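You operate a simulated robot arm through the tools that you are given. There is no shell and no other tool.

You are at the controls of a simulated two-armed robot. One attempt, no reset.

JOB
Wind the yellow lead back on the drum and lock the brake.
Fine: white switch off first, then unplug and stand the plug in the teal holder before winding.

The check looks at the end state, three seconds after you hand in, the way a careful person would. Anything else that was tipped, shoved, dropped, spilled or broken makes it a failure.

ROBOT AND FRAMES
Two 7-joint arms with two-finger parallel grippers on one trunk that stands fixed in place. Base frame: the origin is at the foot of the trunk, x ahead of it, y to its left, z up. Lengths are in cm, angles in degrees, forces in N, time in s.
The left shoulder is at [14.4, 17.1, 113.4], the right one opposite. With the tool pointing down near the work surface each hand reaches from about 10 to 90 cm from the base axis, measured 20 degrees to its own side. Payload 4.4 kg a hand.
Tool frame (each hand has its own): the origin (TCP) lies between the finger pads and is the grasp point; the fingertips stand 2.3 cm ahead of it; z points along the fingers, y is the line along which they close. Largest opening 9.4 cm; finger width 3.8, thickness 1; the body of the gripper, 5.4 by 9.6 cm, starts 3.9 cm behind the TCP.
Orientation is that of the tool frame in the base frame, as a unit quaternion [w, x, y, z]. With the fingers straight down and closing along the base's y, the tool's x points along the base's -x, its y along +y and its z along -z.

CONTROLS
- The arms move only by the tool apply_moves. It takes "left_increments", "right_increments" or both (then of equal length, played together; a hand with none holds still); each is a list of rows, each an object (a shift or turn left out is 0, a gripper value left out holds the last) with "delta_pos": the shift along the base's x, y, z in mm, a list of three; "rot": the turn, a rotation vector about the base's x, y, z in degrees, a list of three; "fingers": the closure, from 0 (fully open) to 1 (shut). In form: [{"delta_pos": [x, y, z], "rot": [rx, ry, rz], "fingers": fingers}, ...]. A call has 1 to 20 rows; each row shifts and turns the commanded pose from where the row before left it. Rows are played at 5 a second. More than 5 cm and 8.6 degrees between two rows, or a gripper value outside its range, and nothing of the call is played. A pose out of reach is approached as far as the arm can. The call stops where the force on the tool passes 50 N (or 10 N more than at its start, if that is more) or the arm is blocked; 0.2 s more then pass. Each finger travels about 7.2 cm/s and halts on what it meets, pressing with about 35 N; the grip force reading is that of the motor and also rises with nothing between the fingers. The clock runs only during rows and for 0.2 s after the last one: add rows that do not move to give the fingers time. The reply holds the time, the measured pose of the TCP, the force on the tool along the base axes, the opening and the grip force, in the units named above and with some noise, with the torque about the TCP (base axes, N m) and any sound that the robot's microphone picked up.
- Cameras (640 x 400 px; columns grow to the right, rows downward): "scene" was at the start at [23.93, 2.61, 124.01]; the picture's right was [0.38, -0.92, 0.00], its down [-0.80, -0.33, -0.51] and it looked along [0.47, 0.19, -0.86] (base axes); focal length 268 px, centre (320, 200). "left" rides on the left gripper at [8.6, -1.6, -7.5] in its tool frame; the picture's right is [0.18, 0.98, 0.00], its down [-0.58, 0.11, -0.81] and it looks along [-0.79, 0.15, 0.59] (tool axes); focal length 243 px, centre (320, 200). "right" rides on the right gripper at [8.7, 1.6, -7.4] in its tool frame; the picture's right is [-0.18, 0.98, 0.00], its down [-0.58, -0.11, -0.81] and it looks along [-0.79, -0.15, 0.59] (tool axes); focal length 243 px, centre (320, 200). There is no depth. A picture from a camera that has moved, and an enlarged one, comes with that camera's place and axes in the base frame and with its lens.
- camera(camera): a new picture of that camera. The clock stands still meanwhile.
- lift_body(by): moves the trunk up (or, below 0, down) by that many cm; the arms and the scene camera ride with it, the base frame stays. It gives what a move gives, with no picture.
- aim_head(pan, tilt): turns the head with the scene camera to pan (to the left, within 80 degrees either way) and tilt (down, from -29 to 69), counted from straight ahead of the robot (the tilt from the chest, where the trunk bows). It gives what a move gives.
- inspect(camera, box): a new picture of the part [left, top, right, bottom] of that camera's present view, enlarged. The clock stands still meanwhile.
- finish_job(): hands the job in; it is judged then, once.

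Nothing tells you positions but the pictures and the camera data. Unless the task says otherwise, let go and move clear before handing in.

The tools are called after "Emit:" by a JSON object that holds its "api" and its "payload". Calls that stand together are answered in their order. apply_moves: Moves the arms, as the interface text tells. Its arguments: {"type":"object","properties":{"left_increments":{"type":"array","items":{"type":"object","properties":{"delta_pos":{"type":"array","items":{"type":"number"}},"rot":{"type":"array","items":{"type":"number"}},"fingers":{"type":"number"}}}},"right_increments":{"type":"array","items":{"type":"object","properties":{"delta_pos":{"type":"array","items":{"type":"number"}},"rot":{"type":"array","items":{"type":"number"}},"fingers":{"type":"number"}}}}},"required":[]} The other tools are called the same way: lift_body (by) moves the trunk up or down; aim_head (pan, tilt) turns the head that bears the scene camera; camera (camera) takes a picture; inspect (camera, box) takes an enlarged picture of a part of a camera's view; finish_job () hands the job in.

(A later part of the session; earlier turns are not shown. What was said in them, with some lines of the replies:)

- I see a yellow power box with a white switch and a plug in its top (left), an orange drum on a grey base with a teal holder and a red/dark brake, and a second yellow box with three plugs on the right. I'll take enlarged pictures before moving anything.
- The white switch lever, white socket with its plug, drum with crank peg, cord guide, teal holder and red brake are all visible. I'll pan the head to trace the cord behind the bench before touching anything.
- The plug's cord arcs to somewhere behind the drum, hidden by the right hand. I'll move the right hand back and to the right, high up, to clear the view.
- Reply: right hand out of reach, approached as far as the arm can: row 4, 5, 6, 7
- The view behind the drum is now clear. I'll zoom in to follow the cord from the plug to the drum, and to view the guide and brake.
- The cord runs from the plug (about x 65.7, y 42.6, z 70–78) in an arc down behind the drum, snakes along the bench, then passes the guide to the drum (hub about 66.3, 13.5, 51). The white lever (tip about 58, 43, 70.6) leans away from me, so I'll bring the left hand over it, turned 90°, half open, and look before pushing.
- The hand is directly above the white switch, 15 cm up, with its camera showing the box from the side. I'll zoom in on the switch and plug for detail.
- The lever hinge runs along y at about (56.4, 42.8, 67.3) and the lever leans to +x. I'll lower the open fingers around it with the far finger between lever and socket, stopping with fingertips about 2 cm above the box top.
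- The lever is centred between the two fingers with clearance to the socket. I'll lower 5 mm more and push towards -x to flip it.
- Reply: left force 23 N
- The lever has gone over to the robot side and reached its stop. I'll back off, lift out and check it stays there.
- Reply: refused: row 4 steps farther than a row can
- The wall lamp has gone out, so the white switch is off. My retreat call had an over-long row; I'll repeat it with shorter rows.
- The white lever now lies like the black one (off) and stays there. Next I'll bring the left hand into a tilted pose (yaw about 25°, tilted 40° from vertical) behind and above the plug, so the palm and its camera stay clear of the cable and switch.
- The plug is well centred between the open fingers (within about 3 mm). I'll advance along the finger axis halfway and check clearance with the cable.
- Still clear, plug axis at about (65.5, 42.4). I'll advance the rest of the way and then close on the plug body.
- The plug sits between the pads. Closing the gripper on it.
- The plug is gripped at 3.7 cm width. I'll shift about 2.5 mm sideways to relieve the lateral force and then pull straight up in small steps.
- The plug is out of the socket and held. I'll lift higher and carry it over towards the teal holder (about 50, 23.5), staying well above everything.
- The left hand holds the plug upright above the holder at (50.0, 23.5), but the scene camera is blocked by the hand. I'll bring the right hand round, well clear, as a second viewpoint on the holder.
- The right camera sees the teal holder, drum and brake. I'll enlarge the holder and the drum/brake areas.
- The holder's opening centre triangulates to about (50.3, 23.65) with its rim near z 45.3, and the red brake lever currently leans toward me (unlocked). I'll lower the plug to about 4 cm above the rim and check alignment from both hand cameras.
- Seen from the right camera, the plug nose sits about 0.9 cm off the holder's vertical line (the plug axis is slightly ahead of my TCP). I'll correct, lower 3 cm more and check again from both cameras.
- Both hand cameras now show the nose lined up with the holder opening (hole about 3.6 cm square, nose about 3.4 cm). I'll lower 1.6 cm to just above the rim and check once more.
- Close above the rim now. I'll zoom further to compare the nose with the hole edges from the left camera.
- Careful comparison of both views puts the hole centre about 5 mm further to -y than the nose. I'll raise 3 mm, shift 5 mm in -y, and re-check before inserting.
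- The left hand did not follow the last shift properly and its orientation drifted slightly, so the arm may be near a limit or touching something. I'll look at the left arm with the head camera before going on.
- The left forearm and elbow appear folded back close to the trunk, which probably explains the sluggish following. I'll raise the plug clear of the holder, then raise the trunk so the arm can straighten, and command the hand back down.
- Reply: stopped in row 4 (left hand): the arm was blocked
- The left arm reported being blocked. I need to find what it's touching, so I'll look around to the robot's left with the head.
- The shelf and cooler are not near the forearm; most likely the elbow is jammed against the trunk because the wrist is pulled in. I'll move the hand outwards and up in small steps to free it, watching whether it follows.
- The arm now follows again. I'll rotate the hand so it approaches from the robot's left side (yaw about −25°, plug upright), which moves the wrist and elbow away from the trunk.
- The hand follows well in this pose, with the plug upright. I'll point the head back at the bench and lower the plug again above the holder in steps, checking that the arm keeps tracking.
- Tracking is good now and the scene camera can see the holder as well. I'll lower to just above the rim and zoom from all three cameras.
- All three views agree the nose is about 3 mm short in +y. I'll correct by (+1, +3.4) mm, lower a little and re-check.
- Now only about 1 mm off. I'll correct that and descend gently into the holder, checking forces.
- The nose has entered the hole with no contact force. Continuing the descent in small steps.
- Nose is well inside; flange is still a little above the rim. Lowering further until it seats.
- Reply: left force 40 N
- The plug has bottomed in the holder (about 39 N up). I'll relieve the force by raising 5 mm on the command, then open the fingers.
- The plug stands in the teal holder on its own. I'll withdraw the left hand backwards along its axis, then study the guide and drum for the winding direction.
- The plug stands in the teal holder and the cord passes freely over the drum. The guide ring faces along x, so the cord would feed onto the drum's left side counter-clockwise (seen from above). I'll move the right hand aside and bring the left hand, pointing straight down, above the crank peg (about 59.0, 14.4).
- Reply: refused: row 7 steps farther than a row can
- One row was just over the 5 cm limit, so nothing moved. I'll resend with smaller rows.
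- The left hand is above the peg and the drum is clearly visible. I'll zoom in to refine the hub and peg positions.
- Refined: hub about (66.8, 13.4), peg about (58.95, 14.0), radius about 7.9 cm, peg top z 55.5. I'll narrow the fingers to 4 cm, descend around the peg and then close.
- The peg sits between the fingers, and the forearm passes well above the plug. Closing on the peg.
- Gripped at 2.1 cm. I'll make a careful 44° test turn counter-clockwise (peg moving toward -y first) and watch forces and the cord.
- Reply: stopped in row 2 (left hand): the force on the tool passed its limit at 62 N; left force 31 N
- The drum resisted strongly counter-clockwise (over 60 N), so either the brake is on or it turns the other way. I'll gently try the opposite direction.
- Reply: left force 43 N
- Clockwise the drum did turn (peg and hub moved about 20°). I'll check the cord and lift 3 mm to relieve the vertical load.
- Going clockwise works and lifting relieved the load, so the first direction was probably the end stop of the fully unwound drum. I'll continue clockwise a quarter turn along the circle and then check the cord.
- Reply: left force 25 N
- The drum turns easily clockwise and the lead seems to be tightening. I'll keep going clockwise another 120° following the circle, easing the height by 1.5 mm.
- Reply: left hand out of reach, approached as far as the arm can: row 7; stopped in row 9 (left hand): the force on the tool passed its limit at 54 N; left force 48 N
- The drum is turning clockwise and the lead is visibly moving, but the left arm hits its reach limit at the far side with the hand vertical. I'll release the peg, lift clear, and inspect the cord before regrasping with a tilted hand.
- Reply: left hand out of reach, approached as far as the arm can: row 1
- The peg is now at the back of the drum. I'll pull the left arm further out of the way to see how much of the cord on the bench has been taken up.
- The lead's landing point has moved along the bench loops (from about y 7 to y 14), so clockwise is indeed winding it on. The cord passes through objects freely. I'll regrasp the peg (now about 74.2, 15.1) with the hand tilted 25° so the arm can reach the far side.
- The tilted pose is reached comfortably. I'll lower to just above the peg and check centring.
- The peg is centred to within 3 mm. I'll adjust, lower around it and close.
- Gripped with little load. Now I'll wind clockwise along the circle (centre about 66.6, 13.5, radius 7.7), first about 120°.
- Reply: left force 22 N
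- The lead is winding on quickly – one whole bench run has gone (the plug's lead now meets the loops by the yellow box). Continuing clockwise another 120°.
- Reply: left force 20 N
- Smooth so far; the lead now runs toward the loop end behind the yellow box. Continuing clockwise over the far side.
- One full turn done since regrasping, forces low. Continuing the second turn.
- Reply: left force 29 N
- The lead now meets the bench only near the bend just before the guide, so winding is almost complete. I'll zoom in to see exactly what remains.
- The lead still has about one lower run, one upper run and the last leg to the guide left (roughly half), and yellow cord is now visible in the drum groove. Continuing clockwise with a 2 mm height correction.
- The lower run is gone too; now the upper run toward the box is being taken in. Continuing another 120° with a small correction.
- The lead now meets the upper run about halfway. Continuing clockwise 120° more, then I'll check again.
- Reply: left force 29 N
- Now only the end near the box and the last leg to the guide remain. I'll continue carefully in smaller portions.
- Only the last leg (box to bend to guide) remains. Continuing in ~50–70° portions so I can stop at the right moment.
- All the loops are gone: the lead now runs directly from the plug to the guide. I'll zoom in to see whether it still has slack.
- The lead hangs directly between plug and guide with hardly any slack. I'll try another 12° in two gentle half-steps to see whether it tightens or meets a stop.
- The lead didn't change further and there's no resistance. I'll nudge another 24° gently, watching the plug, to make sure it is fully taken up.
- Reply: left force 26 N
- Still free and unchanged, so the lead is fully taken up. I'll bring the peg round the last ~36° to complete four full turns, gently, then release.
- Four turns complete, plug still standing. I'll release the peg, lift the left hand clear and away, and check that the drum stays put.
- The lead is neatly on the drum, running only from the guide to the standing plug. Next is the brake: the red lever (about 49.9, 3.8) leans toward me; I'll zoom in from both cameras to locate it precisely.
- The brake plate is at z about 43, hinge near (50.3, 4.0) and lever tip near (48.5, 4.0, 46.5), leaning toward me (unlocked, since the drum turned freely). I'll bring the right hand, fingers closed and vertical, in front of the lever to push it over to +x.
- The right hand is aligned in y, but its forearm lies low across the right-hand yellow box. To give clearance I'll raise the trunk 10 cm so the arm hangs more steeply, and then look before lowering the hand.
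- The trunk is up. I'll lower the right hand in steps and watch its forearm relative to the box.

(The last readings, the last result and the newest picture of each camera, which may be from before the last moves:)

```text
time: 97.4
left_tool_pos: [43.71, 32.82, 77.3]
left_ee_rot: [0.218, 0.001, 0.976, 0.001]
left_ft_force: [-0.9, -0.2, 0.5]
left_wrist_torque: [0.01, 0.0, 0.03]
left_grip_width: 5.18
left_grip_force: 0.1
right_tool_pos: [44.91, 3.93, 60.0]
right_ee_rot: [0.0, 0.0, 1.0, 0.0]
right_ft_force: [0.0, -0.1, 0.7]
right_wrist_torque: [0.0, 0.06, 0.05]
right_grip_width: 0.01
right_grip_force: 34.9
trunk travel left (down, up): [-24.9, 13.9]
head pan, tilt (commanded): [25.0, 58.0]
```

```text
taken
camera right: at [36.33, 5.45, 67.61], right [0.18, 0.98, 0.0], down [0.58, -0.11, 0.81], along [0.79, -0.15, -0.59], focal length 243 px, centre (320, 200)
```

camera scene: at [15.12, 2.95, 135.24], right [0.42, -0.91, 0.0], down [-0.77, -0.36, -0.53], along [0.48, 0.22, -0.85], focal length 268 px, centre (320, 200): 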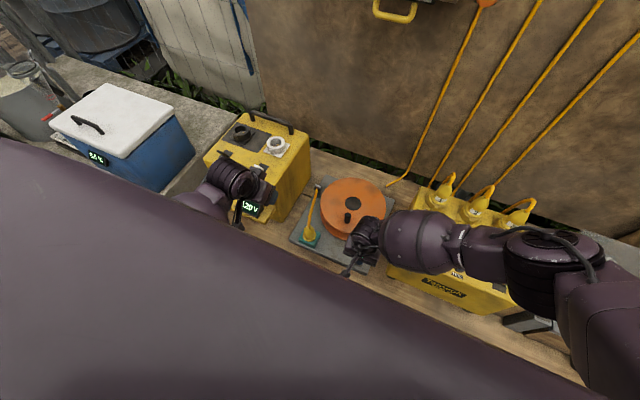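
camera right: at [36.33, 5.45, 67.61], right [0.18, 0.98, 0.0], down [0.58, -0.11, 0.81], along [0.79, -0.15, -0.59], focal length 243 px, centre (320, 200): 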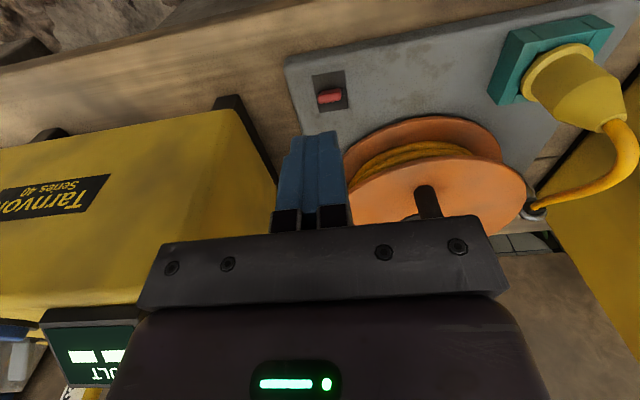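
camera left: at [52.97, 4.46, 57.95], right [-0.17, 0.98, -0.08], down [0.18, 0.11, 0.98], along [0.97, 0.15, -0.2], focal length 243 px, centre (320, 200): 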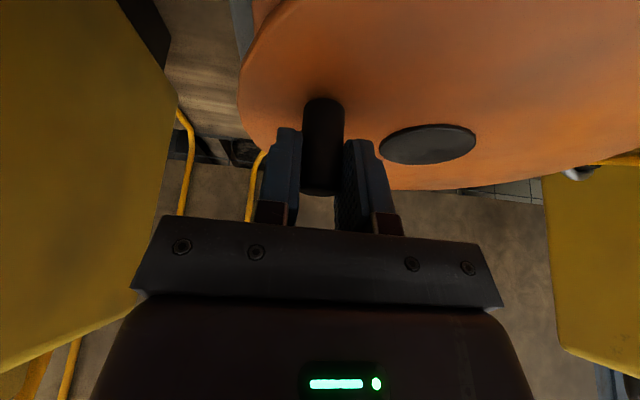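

The forearm now rises steeply and clears the box. I'll lower the right hand to brake-lever height, in front of the lever.

Emit:
{"api": "apply_moves", "payload": {"right_increments": [{"delta_pos": [0, 0, -30]}, {"delta_pos": [0, 0, -30]}, {"delta_pos": [0, 0, -30]}, {"delta_pos": [0, 0, -25]}, {"delta_pos": [0, 0, -11]}, {}]}}

Emit:
{"api": "camera", "payload": {"camera": "right"}}

Emit:
{"api": "inspect", "payload": {"camera": "scene", "box": [290, 160, 470, 300]}}

```text
time: 99.0
left_tool_pos: [43.52, 32.97, 77.28]
left_ee_rot: [0.218, 0.001, 0.976, -0.001]
left_ft_force: [0.3, -0.3, 0.4]
left_wrist_torque: [-0.05, 0.0, 0.01]
left_grip_width: 5.15
left_grip_force: 0.1
right_tool_pos: [46.73, -0.54, 51.33]
right_ee_rot: [0.007, 0.031, 0.999, -0.011]
right_ft_force: [-7.7, 36.3, 0.8]
right_wrist_torque: [-1.53, -0.35, 0.48]
right_grip_width: 0.0
right_grip_force: 35.1
right hand out of reach, approached as far as the arm can: row 3, 4, 5
trunk travel left (down, up): [-24.9, 13.9]
head pan, tilt (commanded): [25.0, 58.0]
stopped in row 6 (right hand): the arm was blocked; the commanded pose is now the measured one
```

```text
taken
camera right: at [38.08, 1.68, 58.65], right [0.24, 0.97, -0.02], down [0.56, -0.13, 0.82], along [0.79, -0.21, -0.58], focal length 243 px, centre (320, 200)
```

right: 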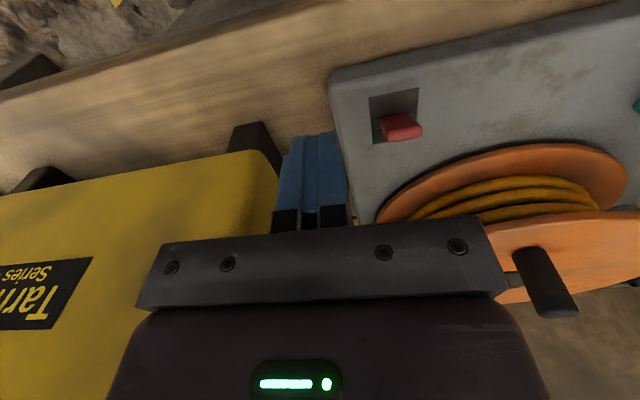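

```text
2.86 times, centred on (380, 230) of scene
camera zoom: at [15.09, 3.26, 135.22], right [0.42, -0.91, 0.0], down [-0.77, -0.36, -0.53], along [0.48, 0.22, -0.85], focal length 765 px, centre (149, 114)
```

zoom: 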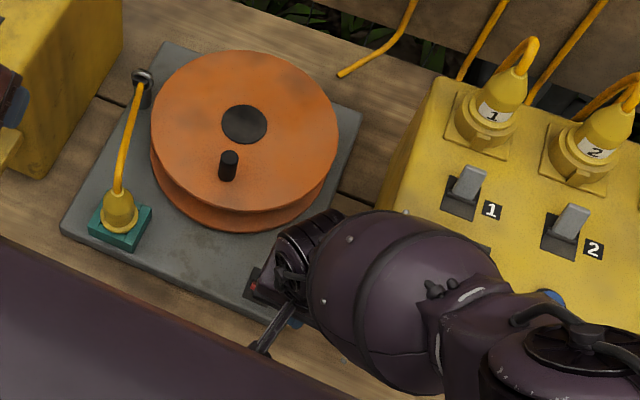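

The arm ran out of reach and drifted sideways against the yellow box. I'll back off immediately (+y and up).

Emit:
{"api": "apply_moves", "payload": {"right_increments": [{"delta_pos": [0, 15, 0]}, {"delta_pos": [0, 20, 20]}, {"delta_pos": [-5, 5, 40]}, {"delta_pos": [-5, 0, 40]}, {"delta_pos": [0, 0, 40]}, {}]}}

Emit:
{"api": "camera", "payload": {"camera": "scene"}}

Emit:
{"api": "camera", "payload": {"camera": "right"}}

```text
time: 99.2
left_tool_pos: [43.66, 32.84, 77.45]
left_ee_rot: [0.22, 0.001, 0.976, 0.0]
left_ft_force: [-0.6, -0.4, 0.1]
left_wrist_torque: [-0.02, -0.01, -0.02]
left_grip_width: 5.19
left_grip_force: 0.0
right_tool_pos: [46.81, -0.64, 51.22]
right_ee_rot: [0.006, 0.029, 1.0, -0.004]
right_ft_force: [-6.0, 34.5, 14.9]
right_wrist_torque: [-2.13, -0.57, 0.5]
right_grip_width: 0.03
right_grip_force: 35.5
right hand out of reach, approached as far as the arm can: row 1
trunk travel left (down, up): [-24.9, 13.9]
head pan, tilt (commanded): [25.0, 58.0]
stopped in row 1 (right hand): the force on the tool passed its limit at 111 N (the readings are from after the stop); the commanded pose is now the measured one
```

```text
taken
camera scene: at [15.01, 3.05, 135.29], right [0.42, -0.91, 0.0], down [-0.77, -0.36, -0.53], along [0.48, 0.22, -0.85], focal length 268 px, centre (320, 200)
```

scene: 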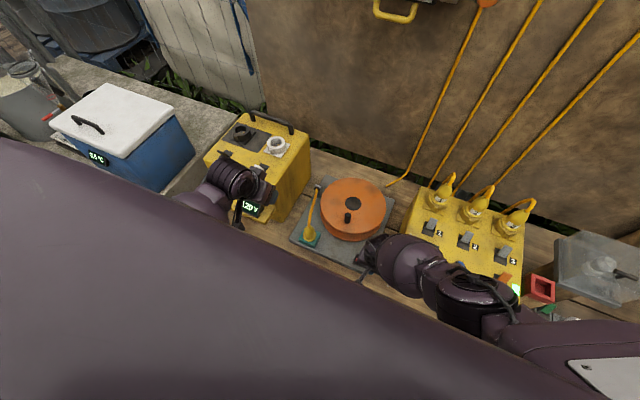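

```text
taken
camera right: at [38.07, 1.62, 58.74], right [0.24, 0.97, 0.0], down [0.56, -0.14, 0.81], along [0.79, -0.2, -0.58], focal length 243 px, centre (320, 200)
```

right: 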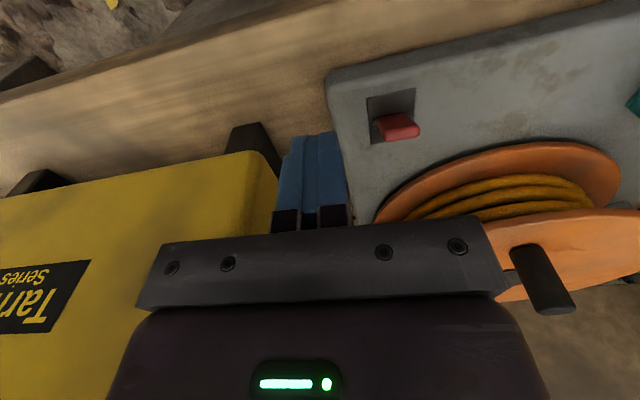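

The hand is pressed lightly against the side of the right box because the arm is overstretched. I'll retreat toward the robot and upward first, which shortens the reach, then away from the box.

Emit:
{"api": "apply_moves", "payload": {"right_increments": [{"delta_pos": [-8, 2, 10]}, {"delta_pos": [-10, 4, 15]}, {"delta_pos": [-10, 6, 20]}, {"delta_pos": [-10, 8, 30]}, {"delta_pos": [-10, 8, 40]}, {}]}}

Emit:
{"api": "camera", "payload": {"camera": "scene"}}

```text
time: 100.6
left_tool_pos: [43.67, 32.91, 77.34]
left_ee_rot: [0.219, 0.001, 0.976, 0.001]
left_ft_force: [-0.1, -0.1, 0.4]
left_wrist_torque: [0.01, 0.0, 0.01]
left_grip_width: 5.18
left_grip_force: 0.1
right_tool_pos: [41.86, 2.03, 62.78]
right_ee_rot: [0.005, 0.03, 1.0, -0.007]
right_ft_force: [1.3, -1.0, 0.8]
right_wrist_torque: [0.02, 0.0, -0.02]
right_grip_width: 0.0
right_grip_force: 34.4
trunk travel left (down, up): [-24.9, 13.9]
head pan, tilt (commanded): [25.0, 58.0]
```

```text
taken
camera scene: at [15.15, 2.95, 135.23], right [0.42, -0.91, 0.0], down [-0.77, -0.36, -0.53], along [0.48, 0.22, -0.85], focal length 268 px, centre (320, 200)
```

scene: 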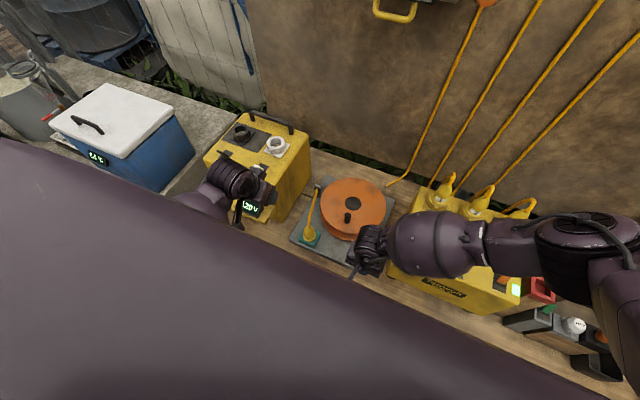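

The right hand is free again with zero load. I'll raise it, take it back to the right and use the left hand for the brake instead.

Emit:
{"api": "apply_moves", "payload": {"right_increments": [{"delta_pos": [0, 0, 40]}, {"delta_pos": [0, 0, 45]}, {"delta_pos": [0, -10, 45]}, {"delta_pos": [0, -20, 45]}, {"delta_pos": [5, -30, 35]}, {"delta_pos": [5, -40, 20]}, {"delta_pos": [5, -40, 20]}, {"delta_pos": [5, -40, 20]}, {}]}}

Emit:
{"api": "lift_body", "payload": {"by": -10}}

Emit:
{"api": "camera", "payload": {"camera": "scene"}}

Emit:
{"api": "inspect", "payload": {"camera": "scene", "box": [370, 180, 500, 320]}}

```text
time: 102.6
left_tool_pos: [43.63, 32.75, 77.41]
left_ee_rot: [0.217, 0.001, 0.976, 0.001]
left_ft_force: [0.2, 0.8, -0.2]
left_wrist_torque: [-0.01, -0.04, -0.01]
left_grip_width: 5.19
left_grip_force: 0.1
right_tool_pos: [43.99, -15.89, 89.73]
right_ee_rot: [0.006, 0.029, 1.0, -0.007]
right_ft_force: [-0.2, -1.1, 0.6]
right_wrist_torque: [-0.01, 0.02, -0.02]
right_grip_width: 0.0
right_grip_force: 35.1
trunk travel left (down, up): [-24.9, 13.9]
head pan, tilt (commanded): [25.0, 58.0]
```

```text
time: 104.0
left_tool_pos: [43.65, 32.88, 67.47]
left_ee_rot: [0.22, 0.001, 0.975, 0.001]
left_ft_force: [0.0, 0.1, -0.4]
left_wrist_torque: [0.02, 0.03, -0.01]
left_grip_width: 5.18
left_grip_force: 0.1
right_tool_pos: [43.91, -15.9, 79.71]
right_ee_rot: [0.008, 0.03, 0.999, -0.007]
right_ft_force: [0.0, -0.9, -0.1]
right_wrist_torque: [0.01, 0.01, 0.04]
right_grip_width: 0.01
right_grip_force: 34.9
trunk travel left (down, up): [-14.9, 23.9]
head pan, tilt (commanded): [25.0, 58.0]
```

```text
taken
camera scene: at [23.82, 2.96, 124.21], right [0.42, -0.91, 0.0], down [-0.77, -0.36, -0.53], along [0.48, 0.22, -0.85], focal length 268 px, centre (320, 200)
```

scene: 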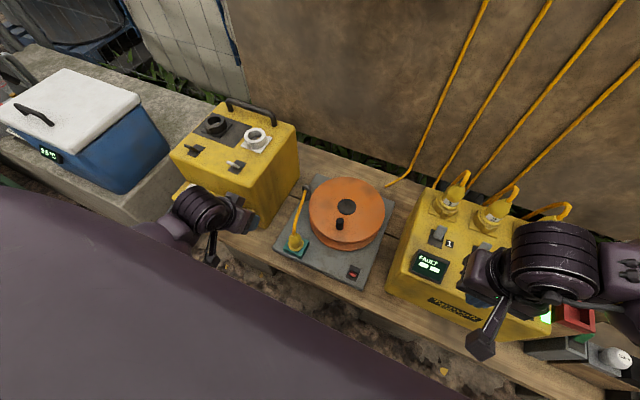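

```text
2.86 times, centred on (435, 250) of scene
camera zoom: at [23.82, 2.96, 124.21], right [0.42, -0.91, 0.0], down [-0.77, -0.36, -0.53], along [0.48, 0.22, -0.85], focal length 765 px, centre (-9, 57)
```

zoom: 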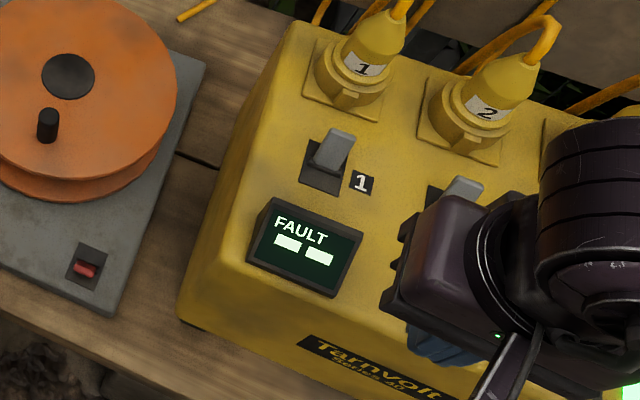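

The right box, its display and levers look exactly as before, so nothing was shifted. I'll now bring the left hand (fingers closed, vertical, yaw about −23°) to a point high above and in front of the brake lever.

Emit:
{"api": "apply_moves", "payload": {"left_increments": [{"delta_pos": [0, -30, 20], "rot": [0, 8.33, 0], "fingers": 0.8}, {"delta_pos": [0, -40, 10], "rot": [0, 8.33, 0], "fingers": 1.0}, {"delta_pos": [2, -40, 0], "rot": [0, 8.33, 0]}, {"delta_pos": [3, -45, 0], "rot": [0, 0, -7.67]}, {"delta_pos": [3, -45, 0], "rot": [0, 0, -7.67]}, {"delta_pos": [3, -45, -10], "rot": [0, 0, -7.67]}, {"delta_pos": [1.5, -39, -20]}, {}]}}

Emit:
{"api": "camera", "payload": {"camera": "scene"}}

Emit:
{"api": "camera", "payload": {"camera": "left"}}

```text
time: 105.8
left_tool_pos: [44.81, 4.26, 67.55]
left_ee_rot: [0.002, 0.202, 0.979, 0.002]
left_ft_force: [-0.2, -0.5, -0.1]
left_wrist_torque: [0.02, 0.0, 0.0]
left_grip_width: 0.0
left_grip_force: 35.3
right_tool_pos: [43.92, -15.85, 79.63]
right_ee_rot: [0.006, 0.029, 1.0, -0.007]
right_ft_force: [0.6, -0.6, 0.2]
right_wrist_torque: [0.01, 0.0, -0.03]
right_grip_width: 0.0
right_grip_force: 34.8
trunk travel left (down, up): [-14.9, 23.9]
head pan, tilt (commanded): [25.0, 58.0]
```

```text
taken
camera scene: at [23.92, 2.92, 124.17], right [0.42, -0.91, 0.0], down [-0.77, -0.36, -0.53], along [0.48, 0.22, -0.85], focal length 268 px, centre (320, 200)
```

scene: 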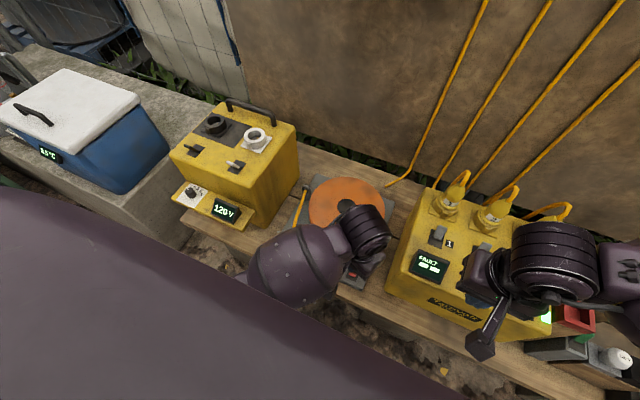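

```text
taken
camera left: at [36.31, 6.12, 74.93], right [0.22, 0.98, 0.0], down [0.57, -0.13, 0.81], along [0.79, -0.17, -0.59], focal length 243 px, centre (320, 200)
```

left: 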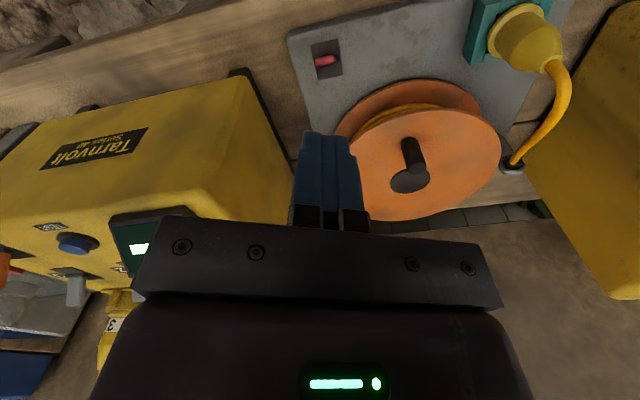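

Tracking is good with the left hand and its forearm is well in front of the bench. I'll lower in steps, verifying position each time.

Emit:
{"api": "apply_moves", "payload": {"left_increments": [{"delta_pos": [0, 0, -25]}, {"delta_pos": [0, 0, -25]}, {"delta_pos": [0, 0, -25]}, {}]}}

```text
time: 106.8
left_tool_pos: [44.85, 4.61, 59.68]
left_ee_rot: [0.002, 0.2, 0.98, 0.001]
left_ft_force: [0.3, 0.6, 0.3]
left_wrist_torque: [0.01, 0.01, 0.04]
left_grip_width: 0.01
left_grip_force: 35.0
right_tool_pos: [43.68, -15.88, 79.7]
right_ee_rot: [0.006, 0.028, 1.0, -0.007]
right_ft_force: [0.5, 0.6, 0.5]
right_wrist_torque: [0.03, 0.0, -0.05]
right_grip_width: 0.0
right_grip_force: 35.4
trunk travel left (down, up): [-14.9, 23.9]
head pan, tilt (commanded): [25.0, 58.0]
```

The right hand's reading shifted 0.2 cm, hinting that the left arm may be leaning on the trunk. I'll check with the camera before continuing.

Emit:
{"api": "camera", "payload": {"camera": "scene"}}

Emit:
{"api": "camera", "payload": {"camera": "left"}}

Emit:
{"api": "camera", "payload": {"camera": "right"}}

```text
taken
camera scene: at [23.92, 2.95, 124.16], right [0.42, -0.91, 0.0], down [-0.77, -0.36, -0.53], along [0.48, 0.22, -0.85], focal length 268 px, centre (320, 200)
```

scene: 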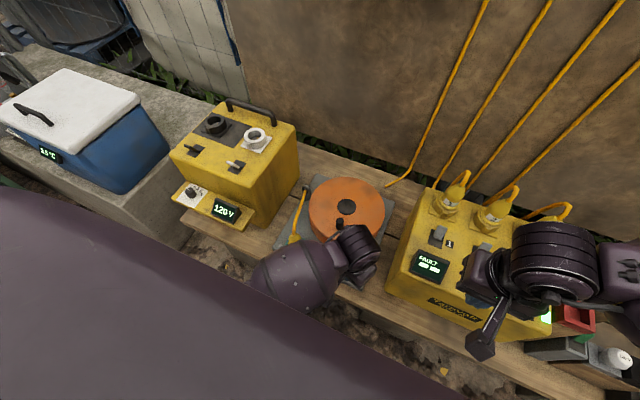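

```text
taken
camera left: at [36.37, 6.41, 67.14], right [0.22, 0.98, 0.0], down [0.57, -0.13, 0.81], along [0.79, -0.18, -0.59], focal length 243 px, centre (320, 200)
```

left: 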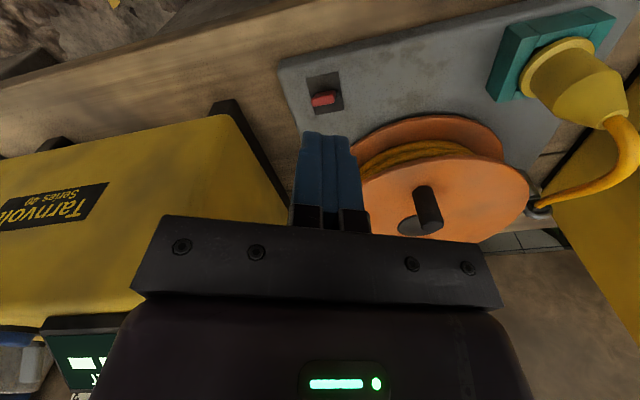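

```text
taken
camera right: at [35.26, -13.72, 87.08], right [0.24, 0.97, -0.01], down [0.56, -0.13, 0.81], along [0.79, -0.2, -0.58], focal length 243 px, centre (320, 200)
```

right: 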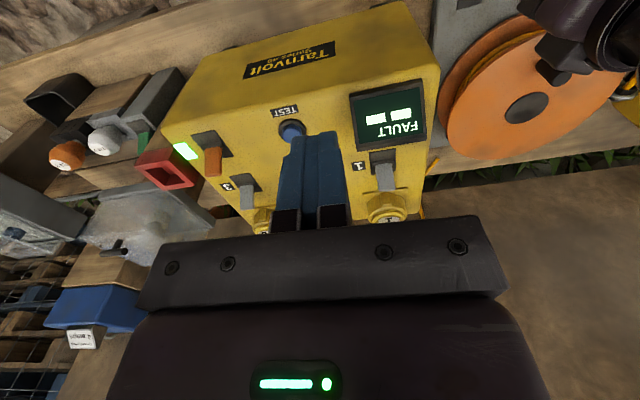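

The trunk hasn't moved; that was sensor noise. Continuing down in small steps.

Emit:
{"api": "apply_moves", "payload": {"left_increments": [{"delta_pos": [0, 0, -20]}, {"delta_pos": [0, 0, -20]}, {"delta_pos": [0, 0, -20]}, {}]}}

Emit:
{"api": "camera", "payload": {"camera": "left"}}

```text
time: 107.8
left_tool_pos: [44.99, 4.54, 53.73]
left_ee_rot: [0.002, 0.2, 0.98, 0.001]
left_ft_force: [-0.1, 0.3, 0.0]
left_wrist_torque: [0.04, 0.01, 0.03]
left_grip_width: 0.0
left_grip_force: 34.7
right_tool_pos: [43.95, -16.01, 79.7]
right_ee_rot: [0.006, 0.028, 1.0, -0.008]
right_ft_force: [-0.4, 0.0, -0.8]
right_wrist_torque: [0.01, 0.01, -0.02]
right_grip_width: 0.02
right_grip_force: 34.9
trunk travel left (down, up): [-14.9, 23.9]
head pan, tilt (commanded): [25.0, 58.0]
```

```text
taken
camera left: at [36.36, 6.35, 61.17], right [0.22, 0.98, 0.0], down [0.57, -0.13, 0.81], along [0.79, -0.17, -0.59], focal length 243 px, centre (320, 200)
```

left: 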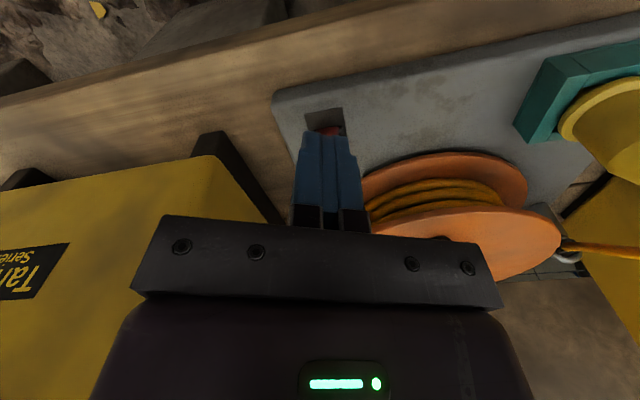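

Tracking remains good and the lever is lined up just beyond the fingertips. Lowering the last 6 cm to lever height.

Emit:
{"api": "apply_moves", "payload": {"left_increments": [{"delta_pos": [0, 0, -20]}, {"delta_pos": [0, 0, -20]}, {"delta_pos": [0, 0, -15]}, {"delta_pos": [0, 0, -8]}, {}]}}

Emit:
{"api": "camera", "payload": {"camera": "left"}}

Emit:
{"api": "inspect", "payload": {"camera": "scene", "box": [260, 160, 420, 300]}}

```text
time: 109.0
left_tool_pos: [44.92, 4.49, 47.57]
left_ee_rot: [0.002, 0.199, 0.98, 0.0]
left_ft_force: [-0.2, 0.0, -0.5]
left_wrist_torque: [0.02, -0.02, 0.02]
left_grip_width: 0.03
left_grip_force: 35.3
right_tool_pos: [43.95, -15.92, 79.75]
right_ee_rot: [0.006, 0.029, 1.0, -0.007]
right_ft_force: [0.6, 0.6, -0.7]
right_wrist_torque: [-0.02, 0.01, -0.03]
right_grip_width: 0.0
right_grip_force: 34.9
trunk travel left (down, up): [-14.9, 23.9]
head pan, tilt (commanded): [25.0, 58.0]
```

```text
taken
camera left: at [36.34, 6.38, 55.05], right [0.22, 0.98, 0.0], down [0.57, -0.13, 0.81], along [0.79, -0.18, -0.59], focal length 243 px, centre (320, 200)
```

left: 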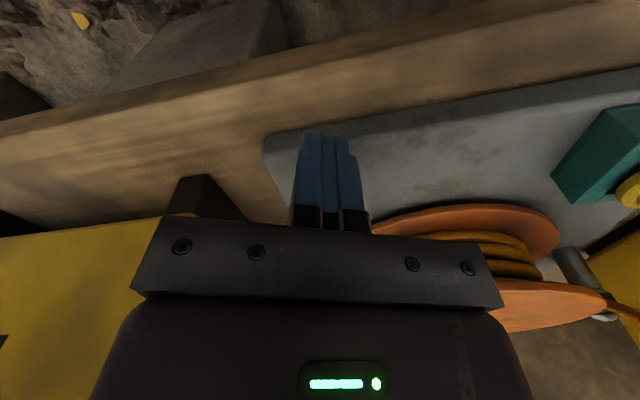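

```text
2.86 times, centred on (340, 230) of scene
camera zoom: at [23.93, 2.95, 124.16], right [0.42, -0.91, 0.0], down [-0.77, -0.36, -0.53], along [0.48, 0.22, -0.85], focal length 765 px, centre (263, 114)
```

zoom: 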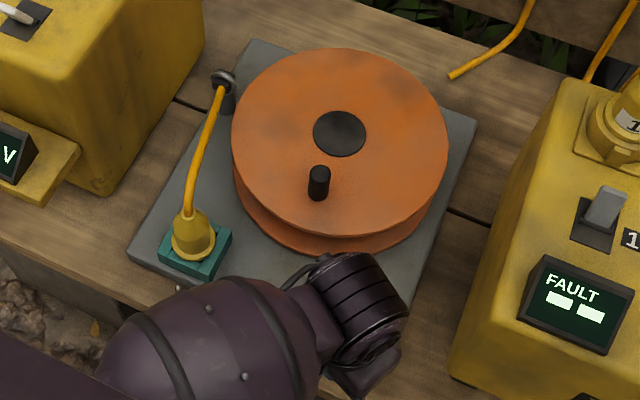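

In position just in front of the lever with the tips about 2 cm above the plate. Now pushing toward +x in small steps to flip the brake lever.

Emit:
{"api": "apply_moves", "payload": {"left_increments": [{"delta_pos": [6, 0, 0]}, {"delta_pos": [6, 0, 0]}, {"delta_pos": [6, 0, 0]}, {"delta_pos": [6, 0, 0]}, {"delta_pos": [6, 0, 0]}, {"delta_pos": [6, 0, 0]}, {"delta_pos": [5, 0, 0]}, {}]}}

Emit:
{"api": "camera", "payload": {"camera": "left"}}

```text
time: 110.8
left_tool_pos: [49.18, 4.33, 47.57]
left_ee_rot: [0.002, 0.2, 0.98, 0.0]
left_ft_force: [0.1, -0.5, -0.1]
left_wrist_torque: [0.0, -0.05, -0.01]
left_grip_width: 0.0
left_grip_force: 34.6
right_tool_pos: [43.89, -15.98, 79.62]
right_ee_rot: [0.006, 0.03, 1.0, -0.008]
right_ft_force: [0.5, 0.1, 0.9]
right_wrist_torque: [0.01, -0.02, 0.03]
right_grip_width: 0.01
right_grip_force: 34.9
trunk travel left (down, up): [-14.9, 23.9]
head pan, tilt (commanded): [25.0, 58.0]
```

```text
taken
camera left: at [40.5, 6.22, 55.0], right [0.22, 0.98, 0.0], down [0.57, -0.13, 0.81], along [0.79, -0.17, -0.59], focal length 243 px, centre (320, 200)
```

left: 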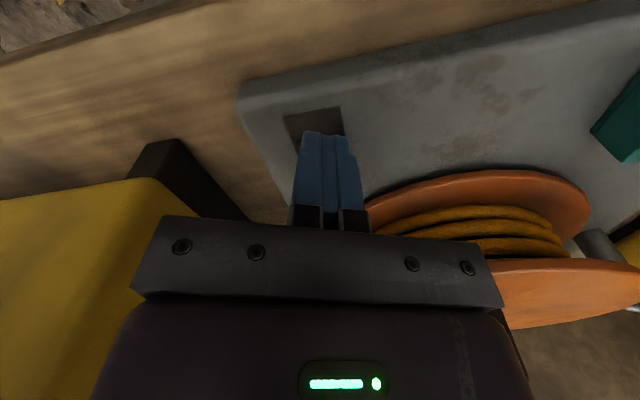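

The fingers passed the centre without residual force, so the lever has probably snapped over. I'll back off, lift and look.

Emit:
{"api": "apply_moves", "payload": {"left_increments": [{"delta_pos": [-12, 0, 0]}, {"delta_pos": [-5, 0, 15]}, {"delta_pos": [0, 0, 35]}, {"delta_pos": [0, 5, 45]}, {"delta_pos": [-10, 15, 40]}, {"delta_pos": [-10, 25, 30]}, {"delta_pos": [-10, 40, 10]}, {"delta_pos": [-10, 40, 0]}, {}]}}

Emit:
{"api": "camera", "payload": {"camera": "scene"}}

Emit:
{"api": "inspect", "payload": {"camera": "scene", "box": [330, 250, 378, 285]}}

Emit:
{"api": "inspect", "payload": {"camera": "left", "box": [160, 0, 480, 200]}}

```text
time: 112.8
left_tool_pos: [43.3, 16.88, 65.03]
left_ee_rot: [0.002, 0.2, 0.98, 0.0]
left_ft_force: [0.4, 0.4, 0.6]
left_wrist_torque: [-0.04, -0.02, 0.0]
left_grip_width: 0.0
left_grip_force: 35.2
right_tool_pos: [43.8, -16.01, 79.68]
right_ee_rot: [0.007, 0.029, 1.0, -0.007]
right_ft_force: [0.0, 0.9, -0.1]
right_wrist_torque: [0.03, 0.0, 0.01]
right_grip_width: 0.01
right_grip_force: 35.1
trunk travel left (down, up): [-14.9, 23.9]
head pan, tilt (commanded): [25.0, 58.0]
```

```text
taken
camera scene: at [23.93, 2.98, 124.15], right [0.42, -0.91, 0.0], down [-0.77, -0.36, -0.53], along [0.48, 0.22, -0.85], focal length 268 px, centre (320, 200)
```

scene: 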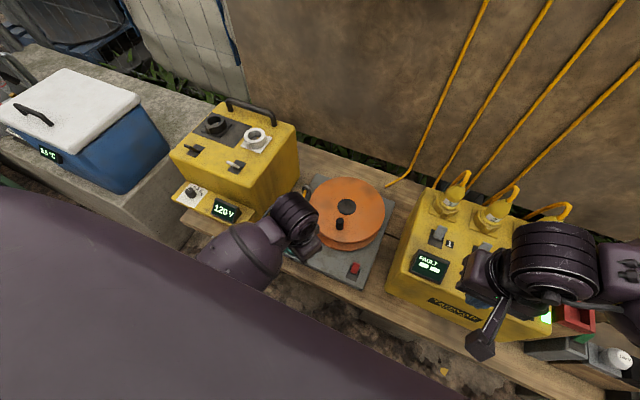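

```text
11.43 times, centred on (354, 268) of scene
camera zoom: at [23.93, 2.98, 124.15], right [0.42, -0.91, 0.0], down [-0.77, -0.36, -0.53], along [0.48, 0.22, -0.85], focal length 3058 px, centre (-69, -571)
```

zoom: 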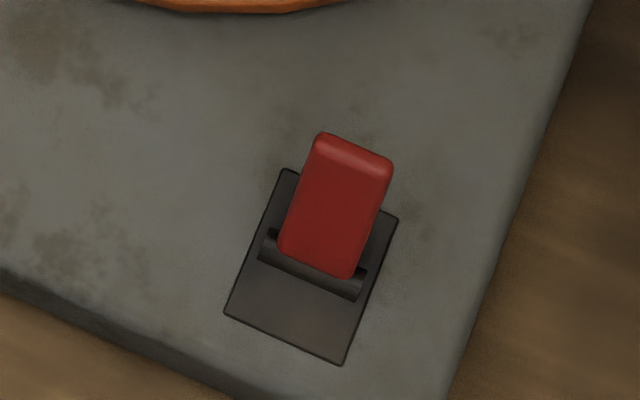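

```text
2.00 times, centred on (320, 100) of left
camera zoom: at [34.8, 18.8, 72.57], right [0.22, 0.98, 0.0], down [0.57, -0.13, 0.81], along [0.79, -0.18, -0.59], focal length 485 px, centre (320, 400)
```

zoom: 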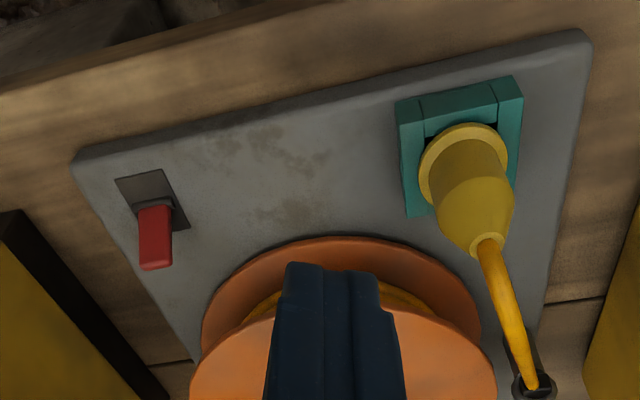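

The red brake lever now lies over to +x, the plug stands upright in the teal holder and the lead is on the drum. I'll move both hands clear and do a final check.

Emit:
{"api": "apply_moves", "payload": {"left_increments": [{"delta_pos": [-5, 10, 40], "fingers": 0.5}, {"delta_pos": [-5, 20, 40]}, {"delta_pos": [-5, 30, 35]}, {"delta_pos": [0, 40, 20]}, {"delta_pos": [0, 40, 0]}, {"delta_pos": [0, 30, 0]}, {}, {}], "right_increments": [{"delta_pos": [0, 0, 40], "fingers": 0.5}, {"delta_pos": [0, 0, 40]}, {"delta_pos": [0, -10, 20]}, {"delta_pos": [0, -20, 0]}, {"delta_pos": [0, -20, 0]}, {}, {}, {}]}}

Emit:
{"api": "camera", "payload": {"camera": "scene"}}

Emit:
{"api": "inspect", "payload": {"camera": "scene", "box": [160, 90, 400, 290]}}

Emit:
{"api": "inspect", "payload": {"camera": "scene", "box": [380, 160, 640, 360]}}

```text
time: 114.6
left_tool_pos: [41.79, 34.12, 78.49]
left_ee_rot: [0.002, 0.2, 0.98, 0.001]
left_ft_force: [0.3, -1.1, -0.2]
left_wrist_torque: [0.02, 0.01, 0.03]
left_grip_width: 4.68
left_grip_force: 0.2
right_tool_pos: [43.71, -20.98, 89.62]
right_ee_rot: [0.006, 0.029, 1.0, -0.006]
right_ft_force: [0.0, -0.3, 0.9]
right_wrist_torque: [0.0, 0.01, -0.03]
right_grip_width: 4.7
right_grip_force: 0.0
trunk travel left (down, up): [-14.9, 23.9]
head pan, tilt (commanded): [25.0, 58.0]
```

```text
taken
camera scene: at [23.93, 2.93, 124.16], right [0.42, -0.91, 0.0], down [-0.77, -0.36, -0.53], along [0.48, 0.22, -0.85], focal length 268 px, centre (320, 200)
```

scene: 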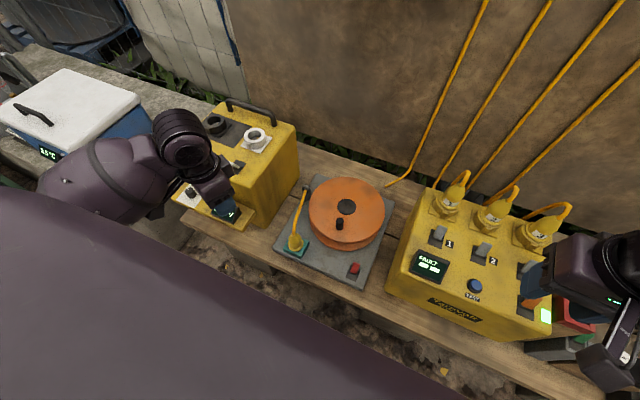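

```text
2.00 times, centred on (280, 190) of scene
camera zoom: at [23.93, 2.93, 124.16], right [0.42, -0.91, 0.0], down [-0.77, -0.36, -0.53], along [0.48, 0.22, -0.85], focal length 535 px, centre (400, 220)
```

zoom: 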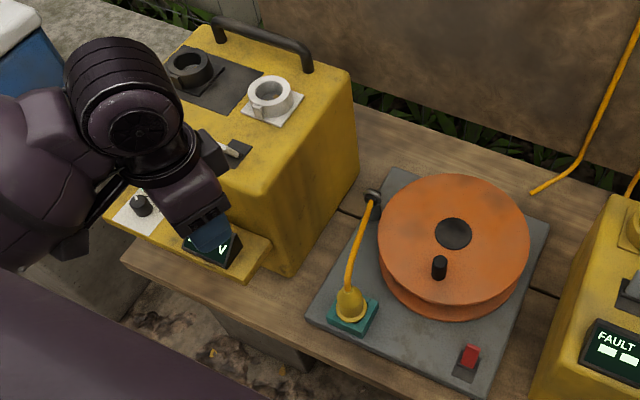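

```text
2.00 times, centred on (510, 260) of scene
camera zoom: at [23.93, 2.93, 124.16], right [0.42, -0.91, 0.0], down [-0.77, -0.36, -0.53], along [0.48, 0.22, -0.85], focal length 535 px, centre (-60, 80)
```

zoom: 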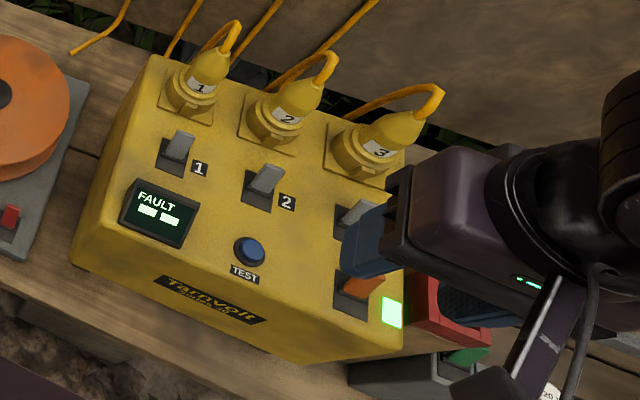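

Everything is in its final state. The white switch is off (the lamp is dark), the plug stands in the teal holder, and the lead is on the drum. The brake lever is thrown to the locked side, the right-hand box is unchanged, and both hands are clear. Handing in.

Emit:
{"api": "finish_job", "payload": {}}

```text
The job is handed in.
```

I finished the job in the order you gave and handed it in; I don't have the check's result.

- **White switch:** it is off, and the wall lamp went dark when I flipped it.
- **Plug:** it is out of the white socket and standing upright in the teal holder.
- **Lead:** I wound it on with four clockwise turns of the drum. It now runs only from the guide to the plug, with no loops left on the bench.
- **Brake:** the red lever is flipped to the other side. I took this as locked because the drum turned freely before; I did not try turning the drum against it afterwards.

**Contact with the right-hand box:** while reaching for the brake, my right hand ran out of reach and pressed against the side of the right-hand yellow box. The force was about 35 N, and it briefly peaked at 111 N as I tried to back off. In before-and-after camera views the box, its display and its levers look unchanged.

Both hands are clear of the bench.
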